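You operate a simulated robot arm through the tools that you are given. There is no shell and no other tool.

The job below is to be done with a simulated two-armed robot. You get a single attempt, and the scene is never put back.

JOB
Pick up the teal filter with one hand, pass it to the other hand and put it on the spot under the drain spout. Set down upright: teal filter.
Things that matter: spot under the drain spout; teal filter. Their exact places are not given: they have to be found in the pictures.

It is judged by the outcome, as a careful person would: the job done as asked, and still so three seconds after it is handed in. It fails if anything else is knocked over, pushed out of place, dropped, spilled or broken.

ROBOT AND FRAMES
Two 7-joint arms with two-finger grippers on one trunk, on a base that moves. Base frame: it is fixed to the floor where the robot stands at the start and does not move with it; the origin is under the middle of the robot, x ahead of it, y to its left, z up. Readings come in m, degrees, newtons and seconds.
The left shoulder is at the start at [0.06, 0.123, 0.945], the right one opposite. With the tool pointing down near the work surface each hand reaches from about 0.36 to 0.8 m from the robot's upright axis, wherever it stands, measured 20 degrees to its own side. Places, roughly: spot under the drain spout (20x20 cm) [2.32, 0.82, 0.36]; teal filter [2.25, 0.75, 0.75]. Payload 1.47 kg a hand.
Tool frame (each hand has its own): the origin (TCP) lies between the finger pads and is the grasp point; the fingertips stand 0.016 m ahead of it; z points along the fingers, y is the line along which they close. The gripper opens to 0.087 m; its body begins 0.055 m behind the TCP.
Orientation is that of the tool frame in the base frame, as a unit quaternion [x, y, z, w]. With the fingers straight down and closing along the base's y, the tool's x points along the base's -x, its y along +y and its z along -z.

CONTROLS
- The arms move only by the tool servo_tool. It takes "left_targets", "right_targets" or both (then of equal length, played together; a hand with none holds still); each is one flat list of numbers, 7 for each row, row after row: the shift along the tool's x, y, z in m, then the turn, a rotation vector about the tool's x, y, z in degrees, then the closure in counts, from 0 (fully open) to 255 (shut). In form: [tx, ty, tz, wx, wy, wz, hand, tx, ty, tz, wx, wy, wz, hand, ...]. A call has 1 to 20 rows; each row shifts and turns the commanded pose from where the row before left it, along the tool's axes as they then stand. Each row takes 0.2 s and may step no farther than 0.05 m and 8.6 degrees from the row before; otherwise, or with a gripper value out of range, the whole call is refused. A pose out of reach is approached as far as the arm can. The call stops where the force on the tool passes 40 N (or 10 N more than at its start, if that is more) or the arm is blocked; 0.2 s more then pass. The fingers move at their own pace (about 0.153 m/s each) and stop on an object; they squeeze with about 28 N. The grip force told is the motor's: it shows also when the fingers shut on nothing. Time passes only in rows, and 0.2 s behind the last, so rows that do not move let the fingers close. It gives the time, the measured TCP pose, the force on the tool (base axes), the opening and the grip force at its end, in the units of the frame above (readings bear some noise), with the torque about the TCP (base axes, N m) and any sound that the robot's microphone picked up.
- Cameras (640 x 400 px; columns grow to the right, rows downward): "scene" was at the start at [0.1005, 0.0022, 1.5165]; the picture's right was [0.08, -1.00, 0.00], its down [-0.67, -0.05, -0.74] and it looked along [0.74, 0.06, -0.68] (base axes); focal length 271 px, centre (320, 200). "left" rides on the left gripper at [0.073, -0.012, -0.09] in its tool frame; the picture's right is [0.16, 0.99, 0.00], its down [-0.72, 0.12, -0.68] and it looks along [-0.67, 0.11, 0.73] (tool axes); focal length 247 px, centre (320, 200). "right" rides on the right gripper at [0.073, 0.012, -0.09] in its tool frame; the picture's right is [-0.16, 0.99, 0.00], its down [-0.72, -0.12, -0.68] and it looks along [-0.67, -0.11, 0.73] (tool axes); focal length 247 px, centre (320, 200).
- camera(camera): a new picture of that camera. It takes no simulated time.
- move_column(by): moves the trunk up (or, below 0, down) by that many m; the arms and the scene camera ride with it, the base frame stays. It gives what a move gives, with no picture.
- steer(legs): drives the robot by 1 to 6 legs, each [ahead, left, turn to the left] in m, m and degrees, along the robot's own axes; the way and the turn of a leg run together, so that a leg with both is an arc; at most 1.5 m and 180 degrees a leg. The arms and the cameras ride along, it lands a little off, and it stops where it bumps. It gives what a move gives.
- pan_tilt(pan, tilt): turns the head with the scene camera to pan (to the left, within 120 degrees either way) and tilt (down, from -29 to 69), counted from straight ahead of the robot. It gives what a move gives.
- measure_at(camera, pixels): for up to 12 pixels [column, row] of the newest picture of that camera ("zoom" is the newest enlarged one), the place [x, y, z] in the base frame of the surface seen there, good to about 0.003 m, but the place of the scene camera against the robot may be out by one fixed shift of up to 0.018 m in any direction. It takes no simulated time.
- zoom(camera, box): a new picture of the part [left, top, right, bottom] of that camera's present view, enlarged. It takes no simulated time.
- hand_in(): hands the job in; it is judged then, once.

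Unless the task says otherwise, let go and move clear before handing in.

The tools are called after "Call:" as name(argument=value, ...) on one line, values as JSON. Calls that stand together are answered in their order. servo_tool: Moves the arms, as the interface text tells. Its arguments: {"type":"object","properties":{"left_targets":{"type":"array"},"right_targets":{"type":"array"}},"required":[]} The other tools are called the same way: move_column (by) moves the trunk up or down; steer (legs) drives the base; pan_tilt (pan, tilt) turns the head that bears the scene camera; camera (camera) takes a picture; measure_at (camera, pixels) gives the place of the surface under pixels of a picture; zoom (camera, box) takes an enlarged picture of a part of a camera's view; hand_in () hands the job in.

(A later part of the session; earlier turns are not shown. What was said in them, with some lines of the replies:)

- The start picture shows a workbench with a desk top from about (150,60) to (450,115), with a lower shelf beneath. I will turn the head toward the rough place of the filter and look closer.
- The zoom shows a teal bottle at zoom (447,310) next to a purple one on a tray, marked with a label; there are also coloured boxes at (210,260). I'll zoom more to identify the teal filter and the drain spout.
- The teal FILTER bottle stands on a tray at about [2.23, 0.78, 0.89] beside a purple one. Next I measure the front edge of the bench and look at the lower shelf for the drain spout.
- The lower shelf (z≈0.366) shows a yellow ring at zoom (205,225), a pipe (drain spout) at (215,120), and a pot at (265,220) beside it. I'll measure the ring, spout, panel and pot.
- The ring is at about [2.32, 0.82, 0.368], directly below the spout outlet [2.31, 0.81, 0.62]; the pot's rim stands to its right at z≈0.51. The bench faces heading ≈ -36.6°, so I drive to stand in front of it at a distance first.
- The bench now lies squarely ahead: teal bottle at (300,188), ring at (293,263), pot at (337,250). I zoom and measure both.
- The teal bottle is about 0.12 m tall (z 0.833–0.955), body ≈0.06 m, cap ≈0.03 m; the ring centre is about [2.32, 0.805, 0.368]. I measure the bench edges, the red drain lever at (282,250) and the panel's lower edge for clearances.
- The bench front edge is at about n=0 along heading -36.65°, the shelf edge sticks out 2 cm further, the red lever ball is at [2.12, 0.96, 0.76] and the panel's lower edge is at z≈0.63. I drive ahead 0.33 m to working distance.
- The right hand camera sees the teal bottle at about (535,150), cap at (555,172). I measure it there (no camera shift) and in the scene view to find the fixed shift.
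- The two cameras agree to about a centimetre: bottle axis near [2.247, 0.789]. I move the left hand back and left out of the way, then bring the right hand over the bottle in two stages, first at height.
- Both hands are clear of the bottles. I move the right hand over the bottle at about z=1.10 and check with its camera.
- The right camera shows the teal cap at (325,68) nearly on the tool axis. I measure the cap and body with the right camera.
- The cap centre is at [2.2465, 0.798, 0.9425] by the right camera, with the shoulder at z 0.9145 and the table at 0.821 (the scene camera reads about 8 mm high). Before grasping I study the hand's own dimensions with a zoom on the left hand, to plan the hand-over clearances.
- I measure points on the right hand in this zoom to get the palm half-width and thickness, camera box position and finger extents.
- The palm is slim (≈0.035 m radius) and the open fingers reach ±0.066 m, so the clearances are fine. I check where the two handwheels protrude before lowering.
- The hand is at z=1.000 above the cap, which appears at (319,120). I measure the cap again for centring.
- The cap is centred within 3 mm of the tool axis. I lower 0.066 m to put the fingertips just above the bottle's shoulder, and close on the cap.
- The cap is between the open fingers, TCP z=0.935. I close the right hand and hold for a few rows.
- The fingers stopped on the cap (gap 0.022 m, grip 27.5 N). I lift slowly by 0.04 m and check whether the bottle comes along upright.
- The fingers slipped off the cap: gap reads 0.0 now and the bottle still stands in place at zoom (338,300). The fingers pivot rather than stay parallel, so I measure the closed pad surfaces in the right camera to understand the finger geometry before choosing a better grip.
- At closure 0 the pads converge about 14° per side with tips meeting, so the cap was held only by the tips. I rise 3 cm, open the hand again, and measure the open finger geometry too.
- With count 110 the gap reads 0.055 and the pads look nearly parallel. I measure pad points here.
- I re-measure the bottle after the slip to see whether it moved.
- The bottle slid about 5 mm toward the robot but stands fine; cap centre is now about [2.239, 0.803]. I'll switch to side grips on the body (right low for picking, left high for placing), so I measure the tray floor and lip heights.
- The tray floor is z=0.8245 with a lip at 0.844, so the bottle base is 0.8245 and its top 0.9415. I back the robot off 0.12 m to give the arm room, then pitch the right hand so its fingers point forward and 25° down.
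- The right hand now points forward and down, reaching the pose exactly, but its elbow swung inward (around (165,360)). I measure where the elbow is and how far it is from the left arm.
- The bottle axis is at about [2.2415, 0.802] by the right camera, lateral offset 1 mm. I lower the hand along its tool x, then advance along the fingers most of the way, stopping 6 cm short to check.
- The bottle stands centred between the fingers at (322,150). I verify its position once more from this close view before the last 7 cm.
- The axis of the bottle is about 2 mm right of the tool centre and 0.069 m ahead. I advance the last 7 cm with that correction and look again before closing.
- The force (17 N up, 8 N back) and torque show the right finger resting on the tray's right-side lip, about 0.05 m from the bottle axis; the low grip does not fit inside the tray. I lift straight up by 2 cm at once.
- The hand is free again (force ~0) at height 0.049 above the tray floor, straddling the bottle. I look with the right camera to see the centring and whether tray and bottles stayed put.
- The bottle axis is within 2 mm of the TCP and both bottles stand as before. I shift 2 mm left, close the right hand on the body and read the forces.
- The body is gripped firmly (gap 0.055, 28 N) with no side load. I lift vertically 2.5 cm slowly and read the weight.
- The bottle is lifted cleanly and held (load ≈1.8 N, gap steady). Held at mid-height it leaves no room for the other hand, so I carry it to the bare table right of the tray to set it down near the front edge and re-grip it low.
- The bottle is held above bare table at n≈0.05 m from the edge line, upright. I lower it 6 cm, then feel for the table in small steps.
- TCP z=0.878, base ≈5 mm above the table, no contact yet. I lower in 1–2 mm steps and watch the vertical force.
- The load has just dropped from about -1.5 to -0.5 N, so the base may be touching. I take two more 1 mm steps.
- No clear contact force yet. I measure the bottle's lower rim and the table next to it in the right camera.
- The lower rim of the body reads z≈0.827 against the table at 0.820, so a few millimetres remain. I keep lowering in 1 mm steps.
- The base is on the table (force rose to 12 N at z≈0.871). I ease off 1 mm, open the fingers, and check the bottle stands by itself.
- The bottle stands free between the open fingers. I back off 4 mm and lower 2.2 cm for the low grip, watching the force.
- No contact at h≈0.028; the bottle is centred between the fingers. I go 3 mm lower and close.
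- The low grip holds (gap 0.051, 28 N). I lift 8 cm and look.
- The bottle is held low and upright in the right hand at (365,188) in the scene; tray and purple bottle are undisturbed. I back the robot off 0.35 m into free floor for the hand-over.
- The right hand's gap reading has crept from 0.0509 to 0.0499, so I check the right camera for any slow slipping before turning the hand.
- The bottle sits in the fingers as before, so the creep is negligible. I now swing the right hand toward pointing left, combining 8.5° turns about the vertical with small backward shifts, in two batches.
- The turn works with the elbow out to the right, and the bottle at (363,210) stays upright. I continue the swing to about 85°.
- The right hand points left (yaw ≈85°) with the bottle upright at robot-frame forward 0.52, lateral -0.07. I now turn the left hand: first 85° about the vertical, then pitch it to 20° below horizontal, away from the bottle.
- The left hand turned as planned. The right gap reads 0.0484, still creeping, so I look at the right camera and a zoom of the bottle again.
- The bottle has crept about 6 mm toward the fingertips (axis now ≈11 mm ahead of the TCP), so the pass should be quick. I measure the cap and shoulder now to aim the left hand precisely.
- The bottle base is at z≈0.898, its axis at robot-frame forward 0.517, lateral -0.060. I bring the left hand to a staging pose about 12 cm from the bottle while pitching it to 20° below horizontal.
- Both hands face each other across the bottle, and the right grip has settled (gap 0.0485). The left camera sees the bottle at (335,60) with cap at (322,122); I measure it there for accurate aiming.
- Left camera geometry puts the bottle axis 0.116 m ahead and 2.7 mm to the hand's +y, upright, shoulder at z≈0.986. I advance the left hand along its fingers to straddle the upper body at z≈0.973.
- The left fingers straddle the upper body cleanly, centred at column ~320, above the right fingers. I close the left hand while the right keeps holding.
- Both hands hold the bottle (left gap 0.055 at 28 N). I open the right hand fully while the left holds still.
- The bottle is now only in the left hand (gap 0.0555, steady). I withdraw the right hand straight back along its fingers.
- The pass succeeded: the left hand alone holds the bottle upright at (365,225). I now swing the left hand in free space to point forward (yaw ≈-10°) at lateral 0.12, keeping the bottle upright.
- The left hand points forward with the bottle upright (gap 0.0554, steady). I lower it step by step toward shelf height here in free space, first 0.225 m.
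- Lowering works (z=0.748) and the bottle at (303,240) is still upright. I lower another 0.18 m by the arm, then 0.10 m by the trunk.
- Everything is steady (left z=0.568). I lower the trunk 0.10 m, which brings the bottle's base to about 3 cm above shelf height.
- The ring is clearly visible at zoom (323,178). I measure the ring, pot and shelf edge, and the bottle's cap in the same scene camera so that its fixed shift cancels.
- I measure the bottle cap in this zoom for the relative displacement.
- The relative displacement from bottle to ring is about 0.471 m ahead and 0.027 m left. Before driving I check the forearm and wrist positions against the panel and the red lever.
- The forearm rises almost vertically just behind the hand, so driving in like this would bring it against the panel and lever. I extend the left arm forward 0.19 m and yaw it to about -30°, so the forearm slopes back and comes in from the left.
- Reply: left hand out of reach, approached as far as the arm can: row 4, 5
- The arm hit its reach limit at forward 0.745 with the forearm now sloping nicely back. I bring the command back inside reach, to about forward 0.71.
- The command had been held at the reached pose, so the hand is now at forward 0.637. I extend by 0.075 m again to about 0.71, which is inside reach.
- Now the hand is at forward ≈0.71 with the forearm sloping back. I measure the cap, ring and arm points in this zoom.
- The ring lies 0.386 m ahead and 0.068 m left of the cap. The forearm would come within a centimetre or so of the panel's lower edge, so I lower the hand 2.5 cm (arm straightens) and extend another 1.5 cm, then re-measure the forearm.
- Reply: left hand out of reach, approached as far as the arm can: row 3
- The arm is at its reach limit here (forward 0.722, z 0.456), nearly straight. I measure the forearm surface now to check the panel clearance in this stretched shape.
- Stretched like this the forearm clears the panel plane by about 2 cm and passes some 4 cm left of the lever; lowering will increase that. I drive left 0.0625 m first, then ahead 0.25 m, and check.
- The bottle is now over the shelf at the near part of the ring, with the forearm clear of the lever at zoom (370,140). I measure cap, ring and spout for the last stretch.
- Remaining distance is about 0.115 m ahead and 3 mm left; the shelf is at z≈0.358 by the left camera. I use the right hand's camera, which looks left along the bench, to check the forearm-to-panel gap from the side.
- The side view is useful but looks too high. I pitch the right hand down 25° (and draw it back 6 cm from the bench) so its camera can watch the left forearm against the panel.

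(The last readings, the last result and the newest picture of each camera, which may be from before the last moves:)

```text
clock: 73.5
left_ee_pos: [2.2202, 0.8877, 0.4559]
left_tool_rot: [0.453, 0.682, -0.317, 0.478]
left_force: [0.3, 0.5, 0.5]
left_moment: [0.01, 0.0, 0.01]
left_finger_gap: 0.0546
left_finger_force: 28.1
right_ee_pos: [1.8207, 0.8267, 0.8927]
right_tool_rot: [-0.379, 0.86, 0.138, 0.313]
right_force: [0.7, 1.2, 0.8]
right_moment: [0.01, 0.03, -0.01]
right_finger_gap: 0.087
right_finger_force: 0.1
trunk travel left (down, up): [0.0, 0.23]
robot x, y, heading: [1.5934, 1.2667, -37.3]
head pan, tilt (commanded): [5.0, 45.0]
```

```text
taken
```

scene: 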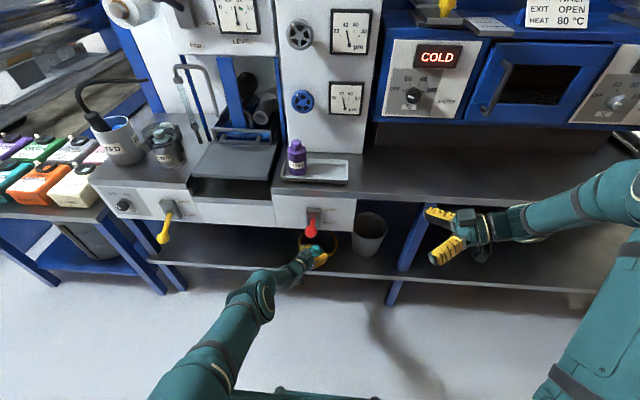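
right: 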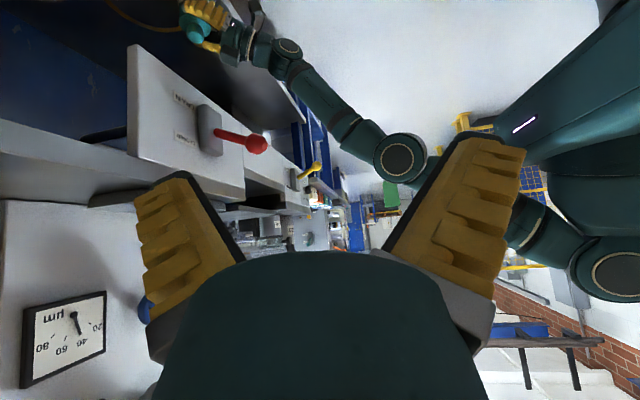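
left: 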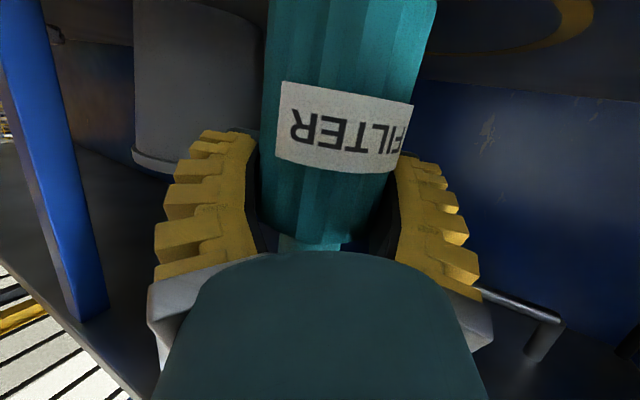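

Now the right camera shows the left arm from the side: bottle at (200,30), forearm from (260,55) to elbow (400,155), panel and red lever ball at (255,143). I measure the bench-side edge of the forearm.

Call:
zoom(camera="right", box=[120, 0, 440, 200])

Call:
measure_at(camera="right", pixels=[[245, 55], [268, 68], [288, 85], [305, 100], [325, 118], [345, 138], [375, 155], [255, 143], [140, 55], [235, 165], [290, 45], [340, 90]])

```text
2.00 times, centred on (280, 100) of right
```

zoom: 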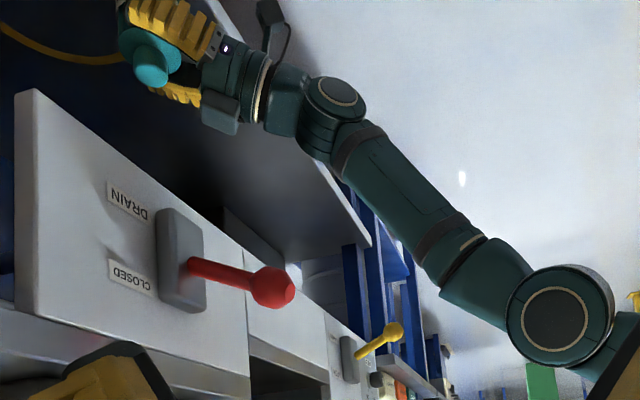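

```text
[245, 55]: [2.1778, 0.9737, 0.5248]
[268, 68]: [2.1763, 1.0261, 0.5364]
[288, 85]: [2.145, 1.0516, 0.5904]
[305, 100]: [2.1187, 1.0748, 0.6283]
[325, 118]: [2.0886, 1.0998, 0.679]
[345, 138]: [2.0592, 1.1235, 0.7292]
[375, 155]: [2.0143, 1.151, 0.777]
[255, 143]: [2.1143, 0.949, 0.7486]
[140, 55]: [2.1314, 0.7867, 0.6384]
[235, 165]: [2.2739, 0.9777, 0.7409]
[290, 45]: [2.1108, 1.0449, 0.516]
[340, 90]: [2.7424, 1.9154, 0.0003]
```

The forearm clears the panel by about 7 cm and passes well left of the lever. I retract the arm 1.8 cm so it can lower within reach, then drive ahead 0.133 m and 3 mm left.

Call:
servo_tool(left_targets=[0.0053, -0.009, -0.0147, 0, 0, 0, 255, 0, 0, 0, 0, 0, 0, 255])

Call:
steer(legs=[[0.131, 0.003, 0]])

Call:
camera(camera="right")

Call:
camera(camera="scene")

Call:
camera(camera="left")

```text
clock: 74.1
left_ee_pos: [2.2057, 0.8987, 0.4576]
left_tool_rot: [0.455, 0.681, -0.319, 0.477]
left_force: [0.4, -0.1, -0.5]
left_moment: [-0.01, -0.02, -0.01]
left_finger_gap: 0.0545
left_finger_force: 27.3
right_ee_pos: [1.8222, 0.8255, 0.8925]
right_tool_rot: [-0.379, 0.86, 0.138, 0.312]
right_force: [0.8, -0.2, 0.0]
right_moment: [-0.01, 0.01, 0.01]
right_finger_gap: 0.0871
right_finger_force: 0.1
trunk travel left (down, up): [0.0, 0.23]
robot x, y, heading: [1.5954, 1.2636, -37.5]
head pan, tilt (commanded): [5.0, 45.0]
```

```text
clock: 75.4
left_ee_pos: [2.3144, 0.8205, 0.4552]
left_tool_rot: [0.454, 0.682, -0.318, 0.478]
left_force: [0.2, -0.2, -0.8]
left_moment: [0.0, 0.06, 0.02]
left_finger_gap: 0.0544
left_finger_force: 28.1
right_ee_pos: [1.9301, 0.7472, 0.8927]
right_tool_rot: [-0.38, 0.86, 0.14, 0.312]
right_force: [-0.3, 0.6, -0.6]
right_moment: [0.02, 0.01, 0.02]
right_finger_gap: 0.0873
right_finger_force: 0.1
trunk travel left (down, up): [0.0, 0.23]
robot x, y, heading: [1.7049, 1.1863, -37.3]
head pan, tilt (commanded): [5.0, 45.0]
```

```text
taken
```

right: 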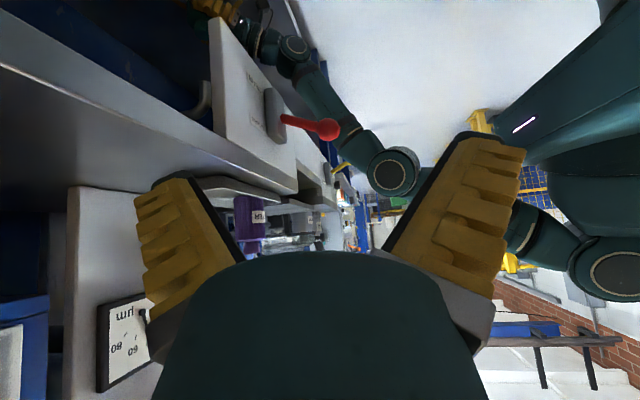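

```text
taken
```

scene: 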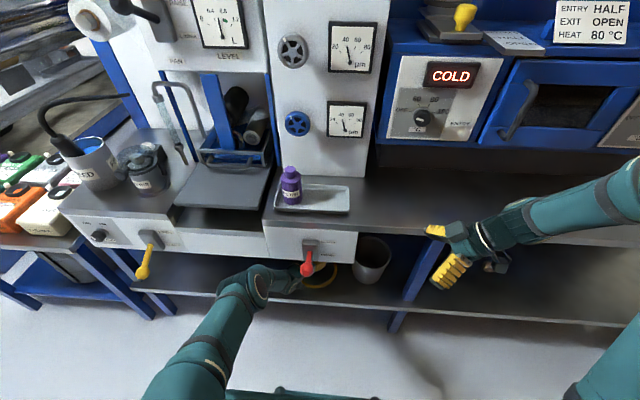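

```text
taken
```

left: 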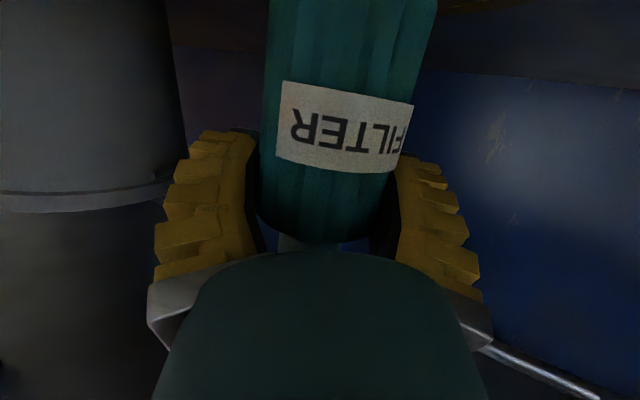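

The bottle axis reads [2.314, 0.8205], within about 3 mm of the ring centre, and nothing is touching. I lower 1.4 cm, then continue in small steps.

Call:
servo_tool(left_targets=[0.0066, 0, 0.0024, 0, 0, 0, 255, 0.0066, 0, 0.0024, 0, 0, 0, 255, 0, 0, 0, 0, 0, 0, 255])

Call:
camera(camera="left")

```text
clock: 76.2
left_ee_pos: [2.3133, 0.8203, 0.4434]
left_tool_rot: [0.455, 0.681, -0.319, 0.477]
left_force: [0.3, 0.6, 0.1]
left_moment: [0.0, 0.02, 0.02]
left_finger_gap: 0.0546
left_finger_force: 28.1
right_ee_pos: [1.9298, 0.7473, 0.8927]
right_tool_rot: [-0.38, 0.86, 0.139, 0.311]
right_force: [0.2, -0.3, 0.2]
right_moment: [-0.04, 0.01, 0.01]
right_finger_gap: 0.0873
right_finger_force: 0.1
trunk travel left (down, up): [0.0, 0.23]
robot x, y, heading: [1.7028, 1.1858, -37.3]
head pan, tilt (commanded): [5.0, 45.0]
```

```text
taken
```

left: 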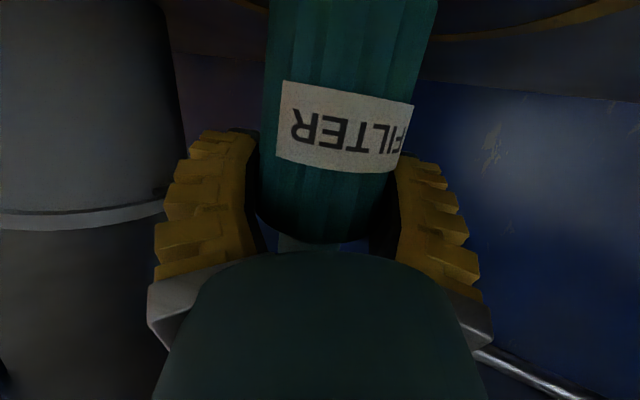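

z=0.443 with no contact. The ring's far arc is visible at (480,38) and (600,12); I measure it to confirm the centring.

Call:
measure_at(camera="left", pixels=[[450, 40], [500, 37], [560, 26], [600, 15], [240, 3], [255, 7], [470, 60], [190, 150], [315, 30], [315, 5]])

Call:
zoom(camera="scene", box=[220, 220, 412, 340])

```text
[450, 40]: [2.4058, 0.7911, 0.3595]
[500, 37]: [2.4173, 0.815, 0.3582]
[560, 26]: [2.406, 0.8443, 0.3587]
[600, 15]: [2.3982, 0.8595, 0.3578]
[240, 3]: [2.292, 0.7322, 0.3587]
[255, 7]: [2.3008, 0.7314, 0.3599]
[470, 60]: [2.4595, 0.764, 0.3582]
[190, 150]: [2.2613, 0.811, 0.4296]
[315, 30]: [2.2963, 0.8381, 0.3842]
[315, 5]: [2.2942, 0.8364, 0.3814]
```

```text
3.33 times, centred on (316, 280) of scene
```

zoom: 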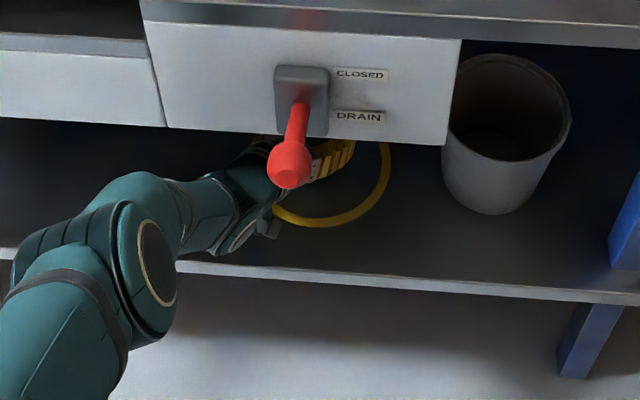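

The arc fit puts the ring centre near [2.325, 0.8135], so the bottle is about 1.2 cm short of centre. I nudge the base ahead 1.2 cm while the bottle is still 1 cm above the shelf.

Call:
steer(legs=[[0.012, 0, 0]])

Call:
camera(camera="left")

Call:
camera(camera="right")

```text
clock: 77.0
left_ee_pos: [2.3242, 0.812, 0.4419]
left_tool_rot: [0.454, 0.682, -0.318, 0.478]
left_force: [-0.2, -0.4, 0.1]
left_moment: [-0.01, -0.02, 0.03]
left_finger_gap: 0.0546
left_finger_force: 27.7
right_ee_pos: [1.9388, 0.7398, 0.8922]
right_tool_rot: [-0.379, 0.86, 0.138, 0.313]
right_force: [-0.4, -0.7, -0.8]
right_moment: [0.02, 0.02, 0.05]
right_finger_gap: 0.0869
right_finger_force: 0.0
trunk travel left (down, up): [0.0, 0.23]
robot x, y, heading: [1.7145, 1.1764, -37.3]
head pan, tilt (commanded): [5.0, 45.0]
```

```text
taken
```

left: 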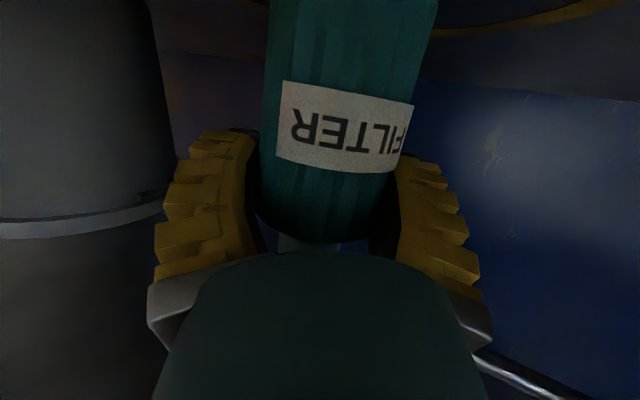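

```text
taken
```

right: 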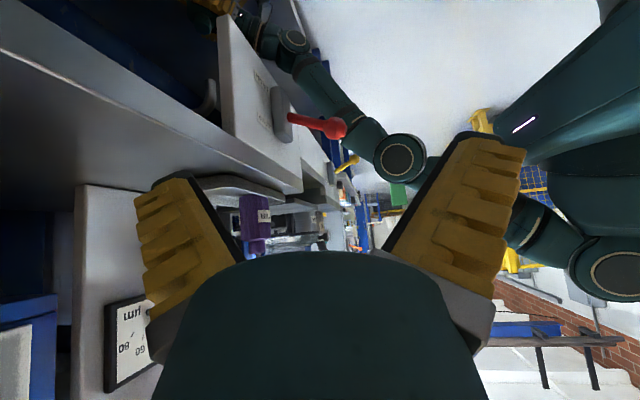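

The axis now reads [2.324, 0.812], on the ring centre. I check the forearm against panel and lever once more in the right view before lowering.

Call:
measure_at(camera="right", pixels=[[282, 62], [297, 78], [315, 98], [325, 108], [350, 125], [375, 150], [335, 128], [232, 60], [255, 40], [300, 128]])

Call:
servo_tool(left_targets=[0.0028, 0, 0.001, 0, 0, 0, 255, 0.0019, 0, 0.0007, 0, 0, 0, 255, 0, 0, 0, 0, 0, 0, 255])

```text
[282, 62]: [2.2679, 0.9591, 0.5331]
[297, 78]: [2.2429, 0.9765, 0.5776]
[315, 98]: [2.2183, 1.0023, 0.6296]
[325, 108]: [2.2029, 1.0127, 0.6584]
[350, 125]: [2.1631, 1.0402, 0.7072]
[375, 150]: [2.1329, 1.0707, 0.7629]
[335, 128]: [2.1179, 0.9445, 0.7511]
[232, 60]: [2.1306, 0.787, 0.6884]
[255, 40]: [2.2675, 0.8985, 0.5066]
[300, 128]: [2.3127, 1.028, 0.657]
```

```text
clock: 77.8
left_ee_pos: [2.3219, 0.8133, 0.4406]
left_tool_rot: [0.454, 0.683, -0.317, 0.477]
left_force: [0.0, 0.2, -0.2]
left_moment: [-0.04, 0.02, -0.01]
left_finger_gap: 0.0545
left_finger_force: 27.6
left hand out of reach, approached as far as the arm can: row 2
right_ee_pos: [1.9393, 0.7402, 0.8919]
right_tool_rot: [-0.378, 0.86, 0.138, 0.313]
right_force: [-0.6, -0.3, 0.9]
right_moment: [0.0, -0.04, 0.01]
right_finger_gap: 0.0868
right_finger_force: 0.1
trunk travel left (down, up): [0.0, 0.23]
robot x, y, heading: [1.7095, 1.1781, -37.2]
head pan, tilt (commanded): [5.0, 45.0]
```

Forearm clearances are good (≈6 cm to panel, 12 cm to lever), but the arm is out of reach just above the shelf. I retract it 3 cm (and up 3 mm) and drive the base ahead 3 cm so the arm can lower.

Call:
servo_tool(left_targets=[-0.0028, 0, -0.001, 0, 0, 0, 255, 0.0089, -0.015, -0.0244, 0, 0, 0, 255, 0, 0, 0, 0, 0, 0, 255])

Call:
steer(legs=[[0.03, 0, 0]])

Call:
camera(camera="right")

Call:
camera(camera="left")

```text
clock: 78.6
left_ee_pos: [2.299, 0.831, 0.4438]
left_tool_rot: [0.454, 0.681, -0.318, 0.478]
left_force: [-1.5, 0.0, 0.2]
left_moment: [0.03, 0.0, 0.01]
left_finger_gap: 0.0542
left_finger_force: 28.6
right_ee_pos: [1.9391, 0.7399, 0.8928]
right_tool_rot: [-0.379, 0.86, 0.139, 0.312]
right_force: [0.3, -0.3, 0.1]
right_moment: [0.03, 0.01, -0.01]
right_finger_gap: 0.0868
right_finger_force: 0.0
trunk travel left (down, up): [0.0, 0.23]
robot x, y, heading: [1.7108, 1.1782, -37.5]
head pan, tilt (commanded): [5.0, 45.0]
```

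```text
clock: 79.4
left_ee_pos: [2.3235, 0.8123, 0.4415]
left_tool_rot: [0.454, 0.682, -0.318, 0.477]
left_force: [-0.7, -1.1, 0.4]
left_moment: [-0.02, 0.0, -0.02]
left_finger_gap: 0.0545
left_finger_force: 28.2
right_ee_pos: [1.9636, 0.7221, 0.8909]
right_tool_rot: [-0.379, 0.86, 0.139, 0.313]
right_force: [0.4, 0.1, -0.4]
right_moment: [-0.01, -0.03, -0.02]
right_finger_gap: 0.0868
right_finger_force: 0.0
trunk travel left (down, up): [0.0, 0.23]
robot x, y, heading: [1.7364, 1.1609, -37.2]
head pan, tilt (commanded): [5.0, 45.0]
```

```text
taken
```

right: 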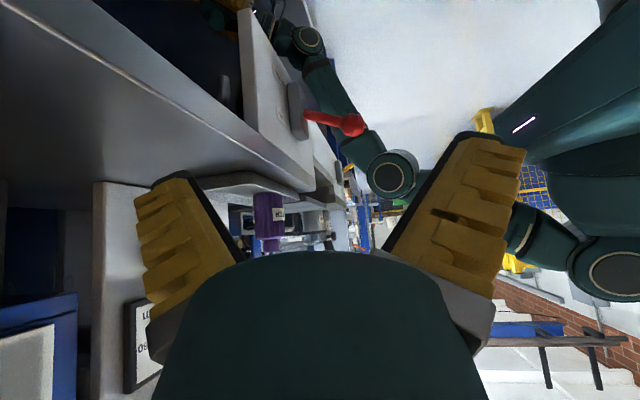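

```text
taken
```

left: 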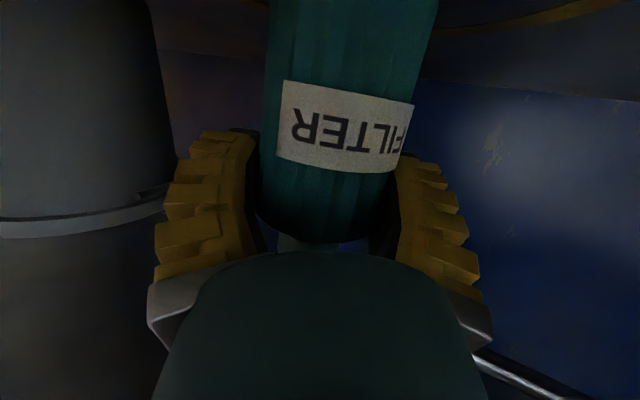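

The axis is again at [2.3235, 0.8123]. I check the forearm clearance in the right view and lower in small steps.

Call:
measure_at(camera="right", pixels=[[300, 62], [308, 75], [320, 95], [330, 108], [345, 135], [370, 150], [360, 125], [262, 60]])

Call:
servo_tool(left_targets=[0.0028, 0, 0.001, 0, 0, 0, 255, 0.0019, 0, 0.0007, 0, 0, 0, 255, 0, 0, 0, 0, 0, 0, 255])

```text
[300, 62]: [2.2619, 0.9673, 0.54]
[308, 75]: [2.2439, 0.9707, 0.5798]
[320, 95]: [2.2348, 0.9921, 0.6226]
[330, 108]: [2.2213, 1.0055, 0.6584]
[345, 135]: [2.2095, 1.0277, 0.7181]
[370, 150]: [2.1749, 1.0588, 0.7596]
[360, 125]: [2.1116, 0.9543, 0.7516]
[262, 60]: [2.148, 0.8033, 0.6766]
```

```text
clock: 80.2
left_ee_pos: [2.3237, 0.8124, 0.4381]
left_tool_rot: [0.454, 0.682, -0.319, 0.477]
left_force: [-0.1, -0.5, 0.7]
left_moment: [0.0, -0.01, 0.01]
left_finger_gap: 0.0545
left_finger_force: 28.1
right_ee_pos: [1.9629, 0.7217, 0.8932]
right_tool_rot: [-0.38, 0.86, 0.139, 0.313]
right_force: [0.6, 0.1, 0.6]
right_moment: [0.02, 0.0, -0.02]
right_finger_gap: 0.0872
right_finger_force: 0.2
trunk travel left (down, up): [0.0, 0.23]
robot x, y, heading: [1.7362, 1.1572, -37.1]
head pan, tilt (commanded): [5.0, 45.0]
```

Clearance to the panel is still 4 cm or more. z=0.438, no contact yet; I continue down in 2 mm steps.

Call:
servo_tool(left_targets=[0.0019, 0, 0.0007, 0, 0, 0, 255, 0.0014, 0, 0.0005, 0, 0, 0, 255, 0, 0, 0, 0, 0, 0, 255])

Call:
servo_tool(left_targets=[0.0009, 0, 0.0003, 0, 0, 0, 255, 0, 0, 0, 0, 0, 0, 255])

```text
clock: 81.0
left_ee_pos: [2.3239, 0.8126, 0.4355]
left_tool_rot: [0.455, 0.681, -0.318, 0.477]
left_force: [-1.9, -0.5, 8.8]
left_moment: [-0.21, 0.31, -0.01]
left_finger_gap: 0.0548
left_finger_force: 28.0
right_ee_pos: [1.9626, 0.7219, 0.892]
right_tool_rot: [-0.379, 0.86, 0.138, 0.314]
right_force: [-0.1, 0.3, -0.1]
right_moment: [-0.02, 0.03, 0.01]
right_finger_gap: 0.0869
right_finger_force: 0.1
trunk travel left (down, up): [0.0, 0.23]
robot x, y, heading: [1.7372, 1.1606, -37.2]
head pan, tilt (commanded): [5.0, 45.0]
```

```text
clock: 81.6
left_ee_pos: [2.3252, 0.8121, 0.4345]
left_tool_rot: [0.453, 0.681, -0.318, 0.479]
left_force: [-0.8, -0.6, 13.7]
left_moment: [-0.43, 0.17, -0.02]
left_finger_gap: 0.0547
left_finger_force: 27.7
right_ee_pos: [1.9617, 0.7228, 0.8932]
right_tool_rot: [-0.38, 0.86, 0.138, 0.312]
right_force: [-0.3, -0.1, 1.2]
right_moment: [-0.01, 0.01, 0.0]
right_finger_gap: 0.087
right_finger_force: 0.0
trunk travel left (down, up): [0.0, 0.23]
robot x, y, heading: [1.7368, 1.1609, -37.3]
head pan, tilt (commanded): [5.0, 45.0]
```

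The bottle is on the shelf (13.7 N, first contact on its right edge, i.e. a degree or so of tilt). I ease up 1 mm and open the fingers gradually so it settles flat.

Call:
servo_tool(left_targets=[-0.0009, 0, -0.0003, 0, 0, 0, 255, 0, 0, 0, 0, 0, 0, 125, 0, 0, 0, 0, 0, 0, 108, 0, 0, 0, 0, 0, 0, 100, 0, 0, 0, 0, 0, 0, 90, 0, 0, 0, 0, 0, 0, 75, 0, 0, 0, 0, 0, 0, 60, 0, 0, 0, 0, 0, 0, 60])

Call:
camera(camera="left")

Call:
camera(camera="right")

```text
clock: 83.4
left_ee_pos: [2.3236, 0.8125, 0.4344]
left_tool_rot: [0.454, 0.681, -0.319, 0.477]
left_force: [0.4, -0.3, 0.5]
left_moment: [0.01, 0.02, 0.03]
left_finger_gap: 0.0705
left_finger_force: 2.6
right_ee_pos: [1.9624, 0.7221, 0.8912]
right_tool_rot: [-0.379, 0.86, 0.139, 0.313]
right_force: [0.1, 0.2, -0.1]
right_moment: [-0.01, 0.01, -0.01]
right_finger_gap: 0.0871
right_finger_force: 0.2
trunk travel left (down, up): [0.0, 0.23]
robot x, y, heading: [1.7349, 1.1605, -37.3]
head pan, tilt (commanded): [5.0, 45.0]
```

```text
taken
```

left: 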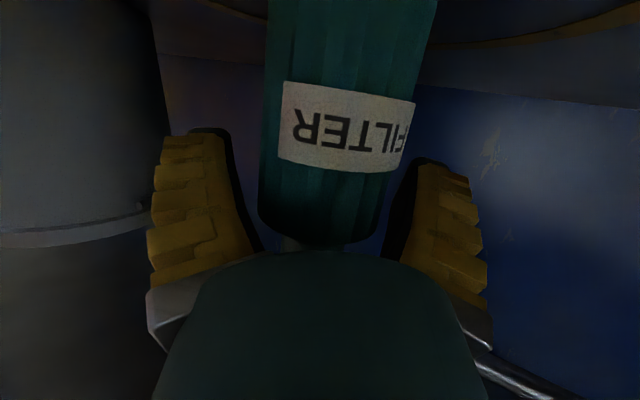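

```text
taken
```

right: 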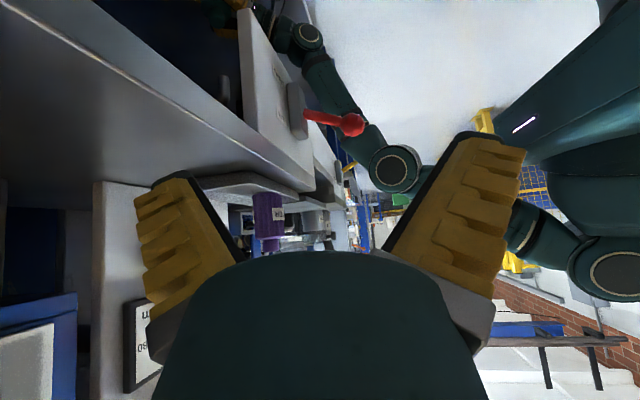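

The bottle stands on its own inside the ring with the fingers open around it. I open a bit more and withdraw straight back along the fingers in small steps.

Call:
servo_tool(left_targets=[0, 0, 0, 0, 0, 0, 20, 0, 0.0015, 0, 0, 0, 0, 20, 0, 0, -0.015, 0, 0, 0, 20, 0, 0, -0.025, 0, 0, 0, 20, 0, 0, -0.03, 0, 0, 0, 20, 0, 0, -0.03, 0, 0, 0, 20])

Call:
camera(camera="left")

Call:
camera(camera="scene")

Call:
camera(camera="right")

```text
clock: 84.8
left_ee_pos: [2.2876, 0.9005, 0.4675]
left_tool_rot: [0.454, 0.682, -0.318, 0.478]
left_force: [-0.8, 0.2, 1.2]
left_moment: [-0.01, 0.0, -0.04]
left_finger_gap: 0.0818
left_finger_force: 0.8
right_ee_pos: [1.964, 0.7231, 0.8924]
right_tool_rot: [-0.38, 0.859, 0.139, 0.312]
right_force: [0.2, 0.0, -0.6]
right_moment: [-0.03, -0.03, -0.01]
right_finger_gap: 0.087
right_finger_force: 0.0
trunk travel left (down, up): [0.0, 0.23]
robot x, y, heading: [1.7372, 1.161, -37.3]
head pan, tilt (commanded): [5.0, 45.0]
```

```text
taken
```

left: 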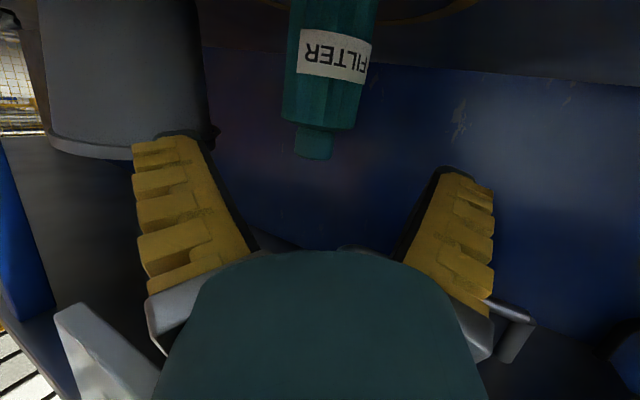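

```text
taken
```

scene: 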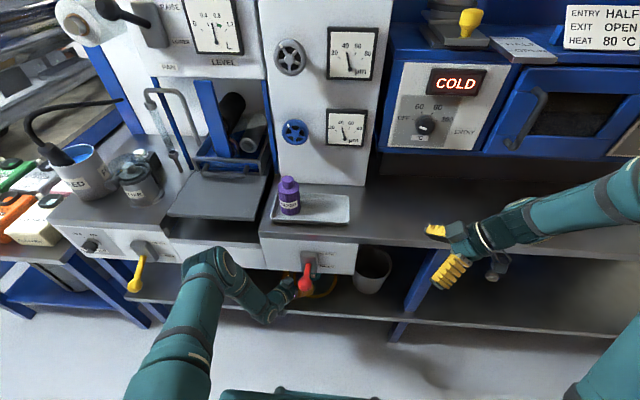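

```text
taken
```

right: 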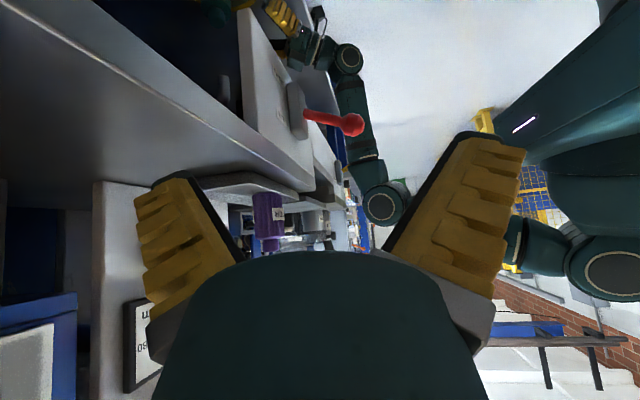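

The bottle stands upright alone in the ring (left camera (330,70)), and the hand is clear of it. Before backing out I check the gap between forearm and lever ball.

Call:
measure_at(camera="right", pixels=[[345, 95], [352, 112], [362, 140], [375, 170], [352, 125], [340, 60], [320, 45], [385, 205]])

Call:
measure_at(left=0, camera="left", pixels=[[313, 145], [320, 110], [330, 60], [300, 100], [350, 105], [450, 5], [400, 20]])

```text
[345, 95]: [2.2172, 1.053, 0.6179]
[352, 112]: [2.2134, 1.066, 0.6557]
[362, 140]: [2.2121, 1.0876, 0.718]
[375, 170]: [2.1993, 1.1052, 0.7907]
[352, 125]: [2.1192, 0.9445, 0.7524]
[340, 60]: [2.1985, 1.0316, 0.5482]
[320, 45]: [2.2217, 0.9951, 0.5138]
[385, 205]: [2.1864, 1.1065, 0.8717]
```

```text
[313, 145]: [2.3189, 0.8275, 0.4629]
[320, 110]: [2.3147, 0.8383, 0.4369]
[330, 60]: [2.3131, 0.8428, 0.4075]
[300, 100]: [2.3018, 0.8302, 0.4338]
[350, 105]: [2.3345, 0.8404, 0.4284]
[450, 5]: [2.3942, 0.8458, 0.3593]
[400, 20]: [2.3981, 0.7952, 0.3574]
```

The forearm is 17 cm left of the red lever and well in front of the panel, and the bottle's axis measures [2.326, 0.8115], on the ring centre. I drive straight back 0.35 m.

Call:
steer(legs=[[-0.35, 0, 0]])

Call:
camera(camera="scene")

Call:
zoom(camera="scene", box=[230, 150, 390, 250])

Call:
camera(camera="left")

```text
clock: 87.1
left_ee_pos: [2.0092, 1.1131, 0.4675]
left_tool_rot: [0.454, 0.681, -0.319, 0.477]
left_force: [-0.4, -0.2, 0.6]
left_moment: [0.01, 0.0, -0.02]
left_finger_gap: 0.0818
left_finger_force: 0.8
right_ee_pos: [1.6846, 0.9343, 0.8925]
right_tool_rot: [-0.379, 0.86, 0.139, 0.313]
right_force: [0.5, 0.6, -0.3]
right_moment: [-0.04, -0.01, 0.03]
right_finger_gap: 0.087
right_finger_force: 0.0
trunk travel left (down, up): [0.0, 0.23]
robot x, y, heading: [1.4576, 1.3727, -37.2]
head pan, tilt (commanded): [5.0, 45.0]
```

```text
taken
```

scene: 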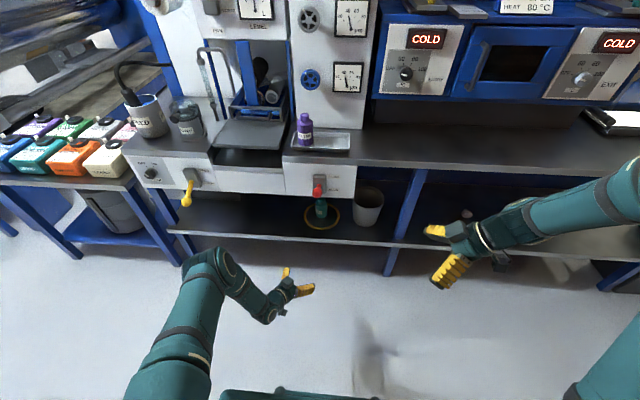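

```text
4.00 times, centred on (310, 200) of scene
```

zoom: 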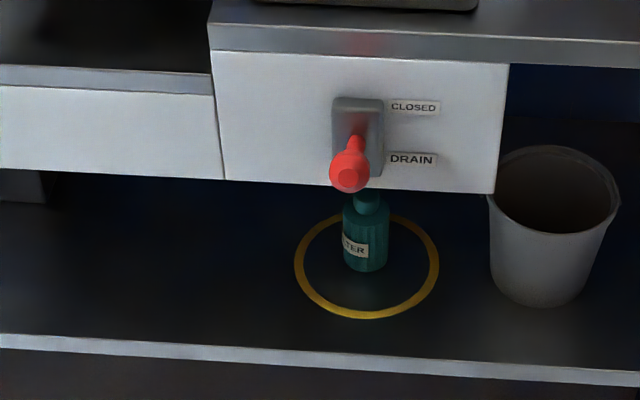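

```text
taken
```

left: 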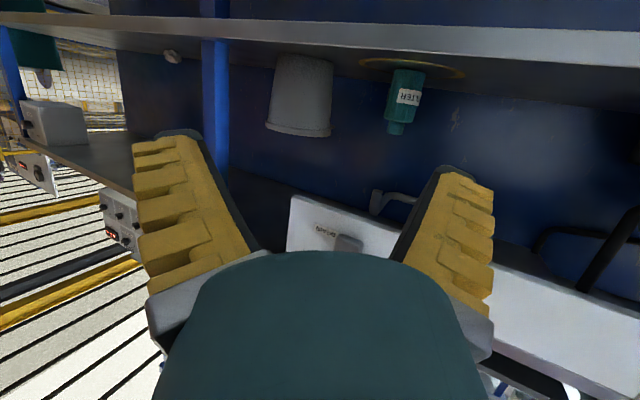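

The bottle stands upright in the middle of the ring under the spout (zoom (366,235), left camera (405,95)). I check that the tray and the purple bottle on the table kept their places.

Call:
zoom(camera="scene", box=[270, 95, 366, 165])

Call:
measure_at(camera="zoom", pixels=[[520, 330], [510, 345], [545, 250], [165, 320], [250, 120], [350, 342], [240, 330], [530, 290], [150, 300]])

```text
5.71 times, centred on (318, 130) of scene
```

zoom: 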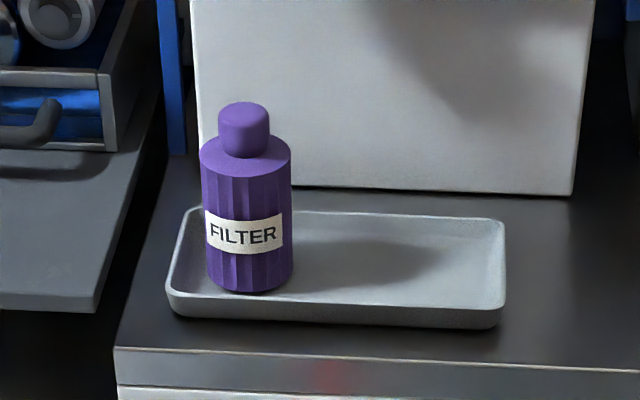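

```text
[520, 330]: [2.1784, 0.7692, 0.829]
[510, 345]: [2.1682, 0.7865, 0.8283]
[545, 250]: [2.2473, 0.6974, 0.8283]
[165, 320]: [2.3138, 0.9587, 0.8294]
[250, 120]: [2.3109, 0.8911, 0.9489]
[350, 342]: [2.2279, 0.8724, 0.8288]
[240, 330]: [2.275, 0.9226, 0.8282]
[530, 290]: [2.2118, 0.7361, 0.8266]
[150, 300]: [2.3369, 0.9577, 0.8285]
```

Tray and purple bottle are where they were, the pot is undisturbed, and the teal filter stands upright in the ring with both hands clear. I hand the job in.

Call:
hand_in()

```text
The job is handed in.
```

The teal filter is standing upright on the ringed spot under the drain spout, and I've handed the job in. I picked it up with the right hand, passed it to the left hand in the air, and set it down with the left. By the left hand's camera it sits within a few millimetres of the ring's centre.

Three things happened along the way:

- **First grip slipped:** my first grasp, on the cap, slid off. The bottle stayed standing and moved about 5 mm on its tray.
- **Touched the tray:** on the next try a finger pressed on the tray's side lip with about 17 N, so I lifted off.
- **Extra set-down:** I gripped the bottle higher up, set it briefly on the bare table, and took hold of it lower down so the left hand had room for the pass.

In the last pictures the tray, the purple bottle, the pot and the lever looked undisturbed. Both hands were clear of everything before I handed in.
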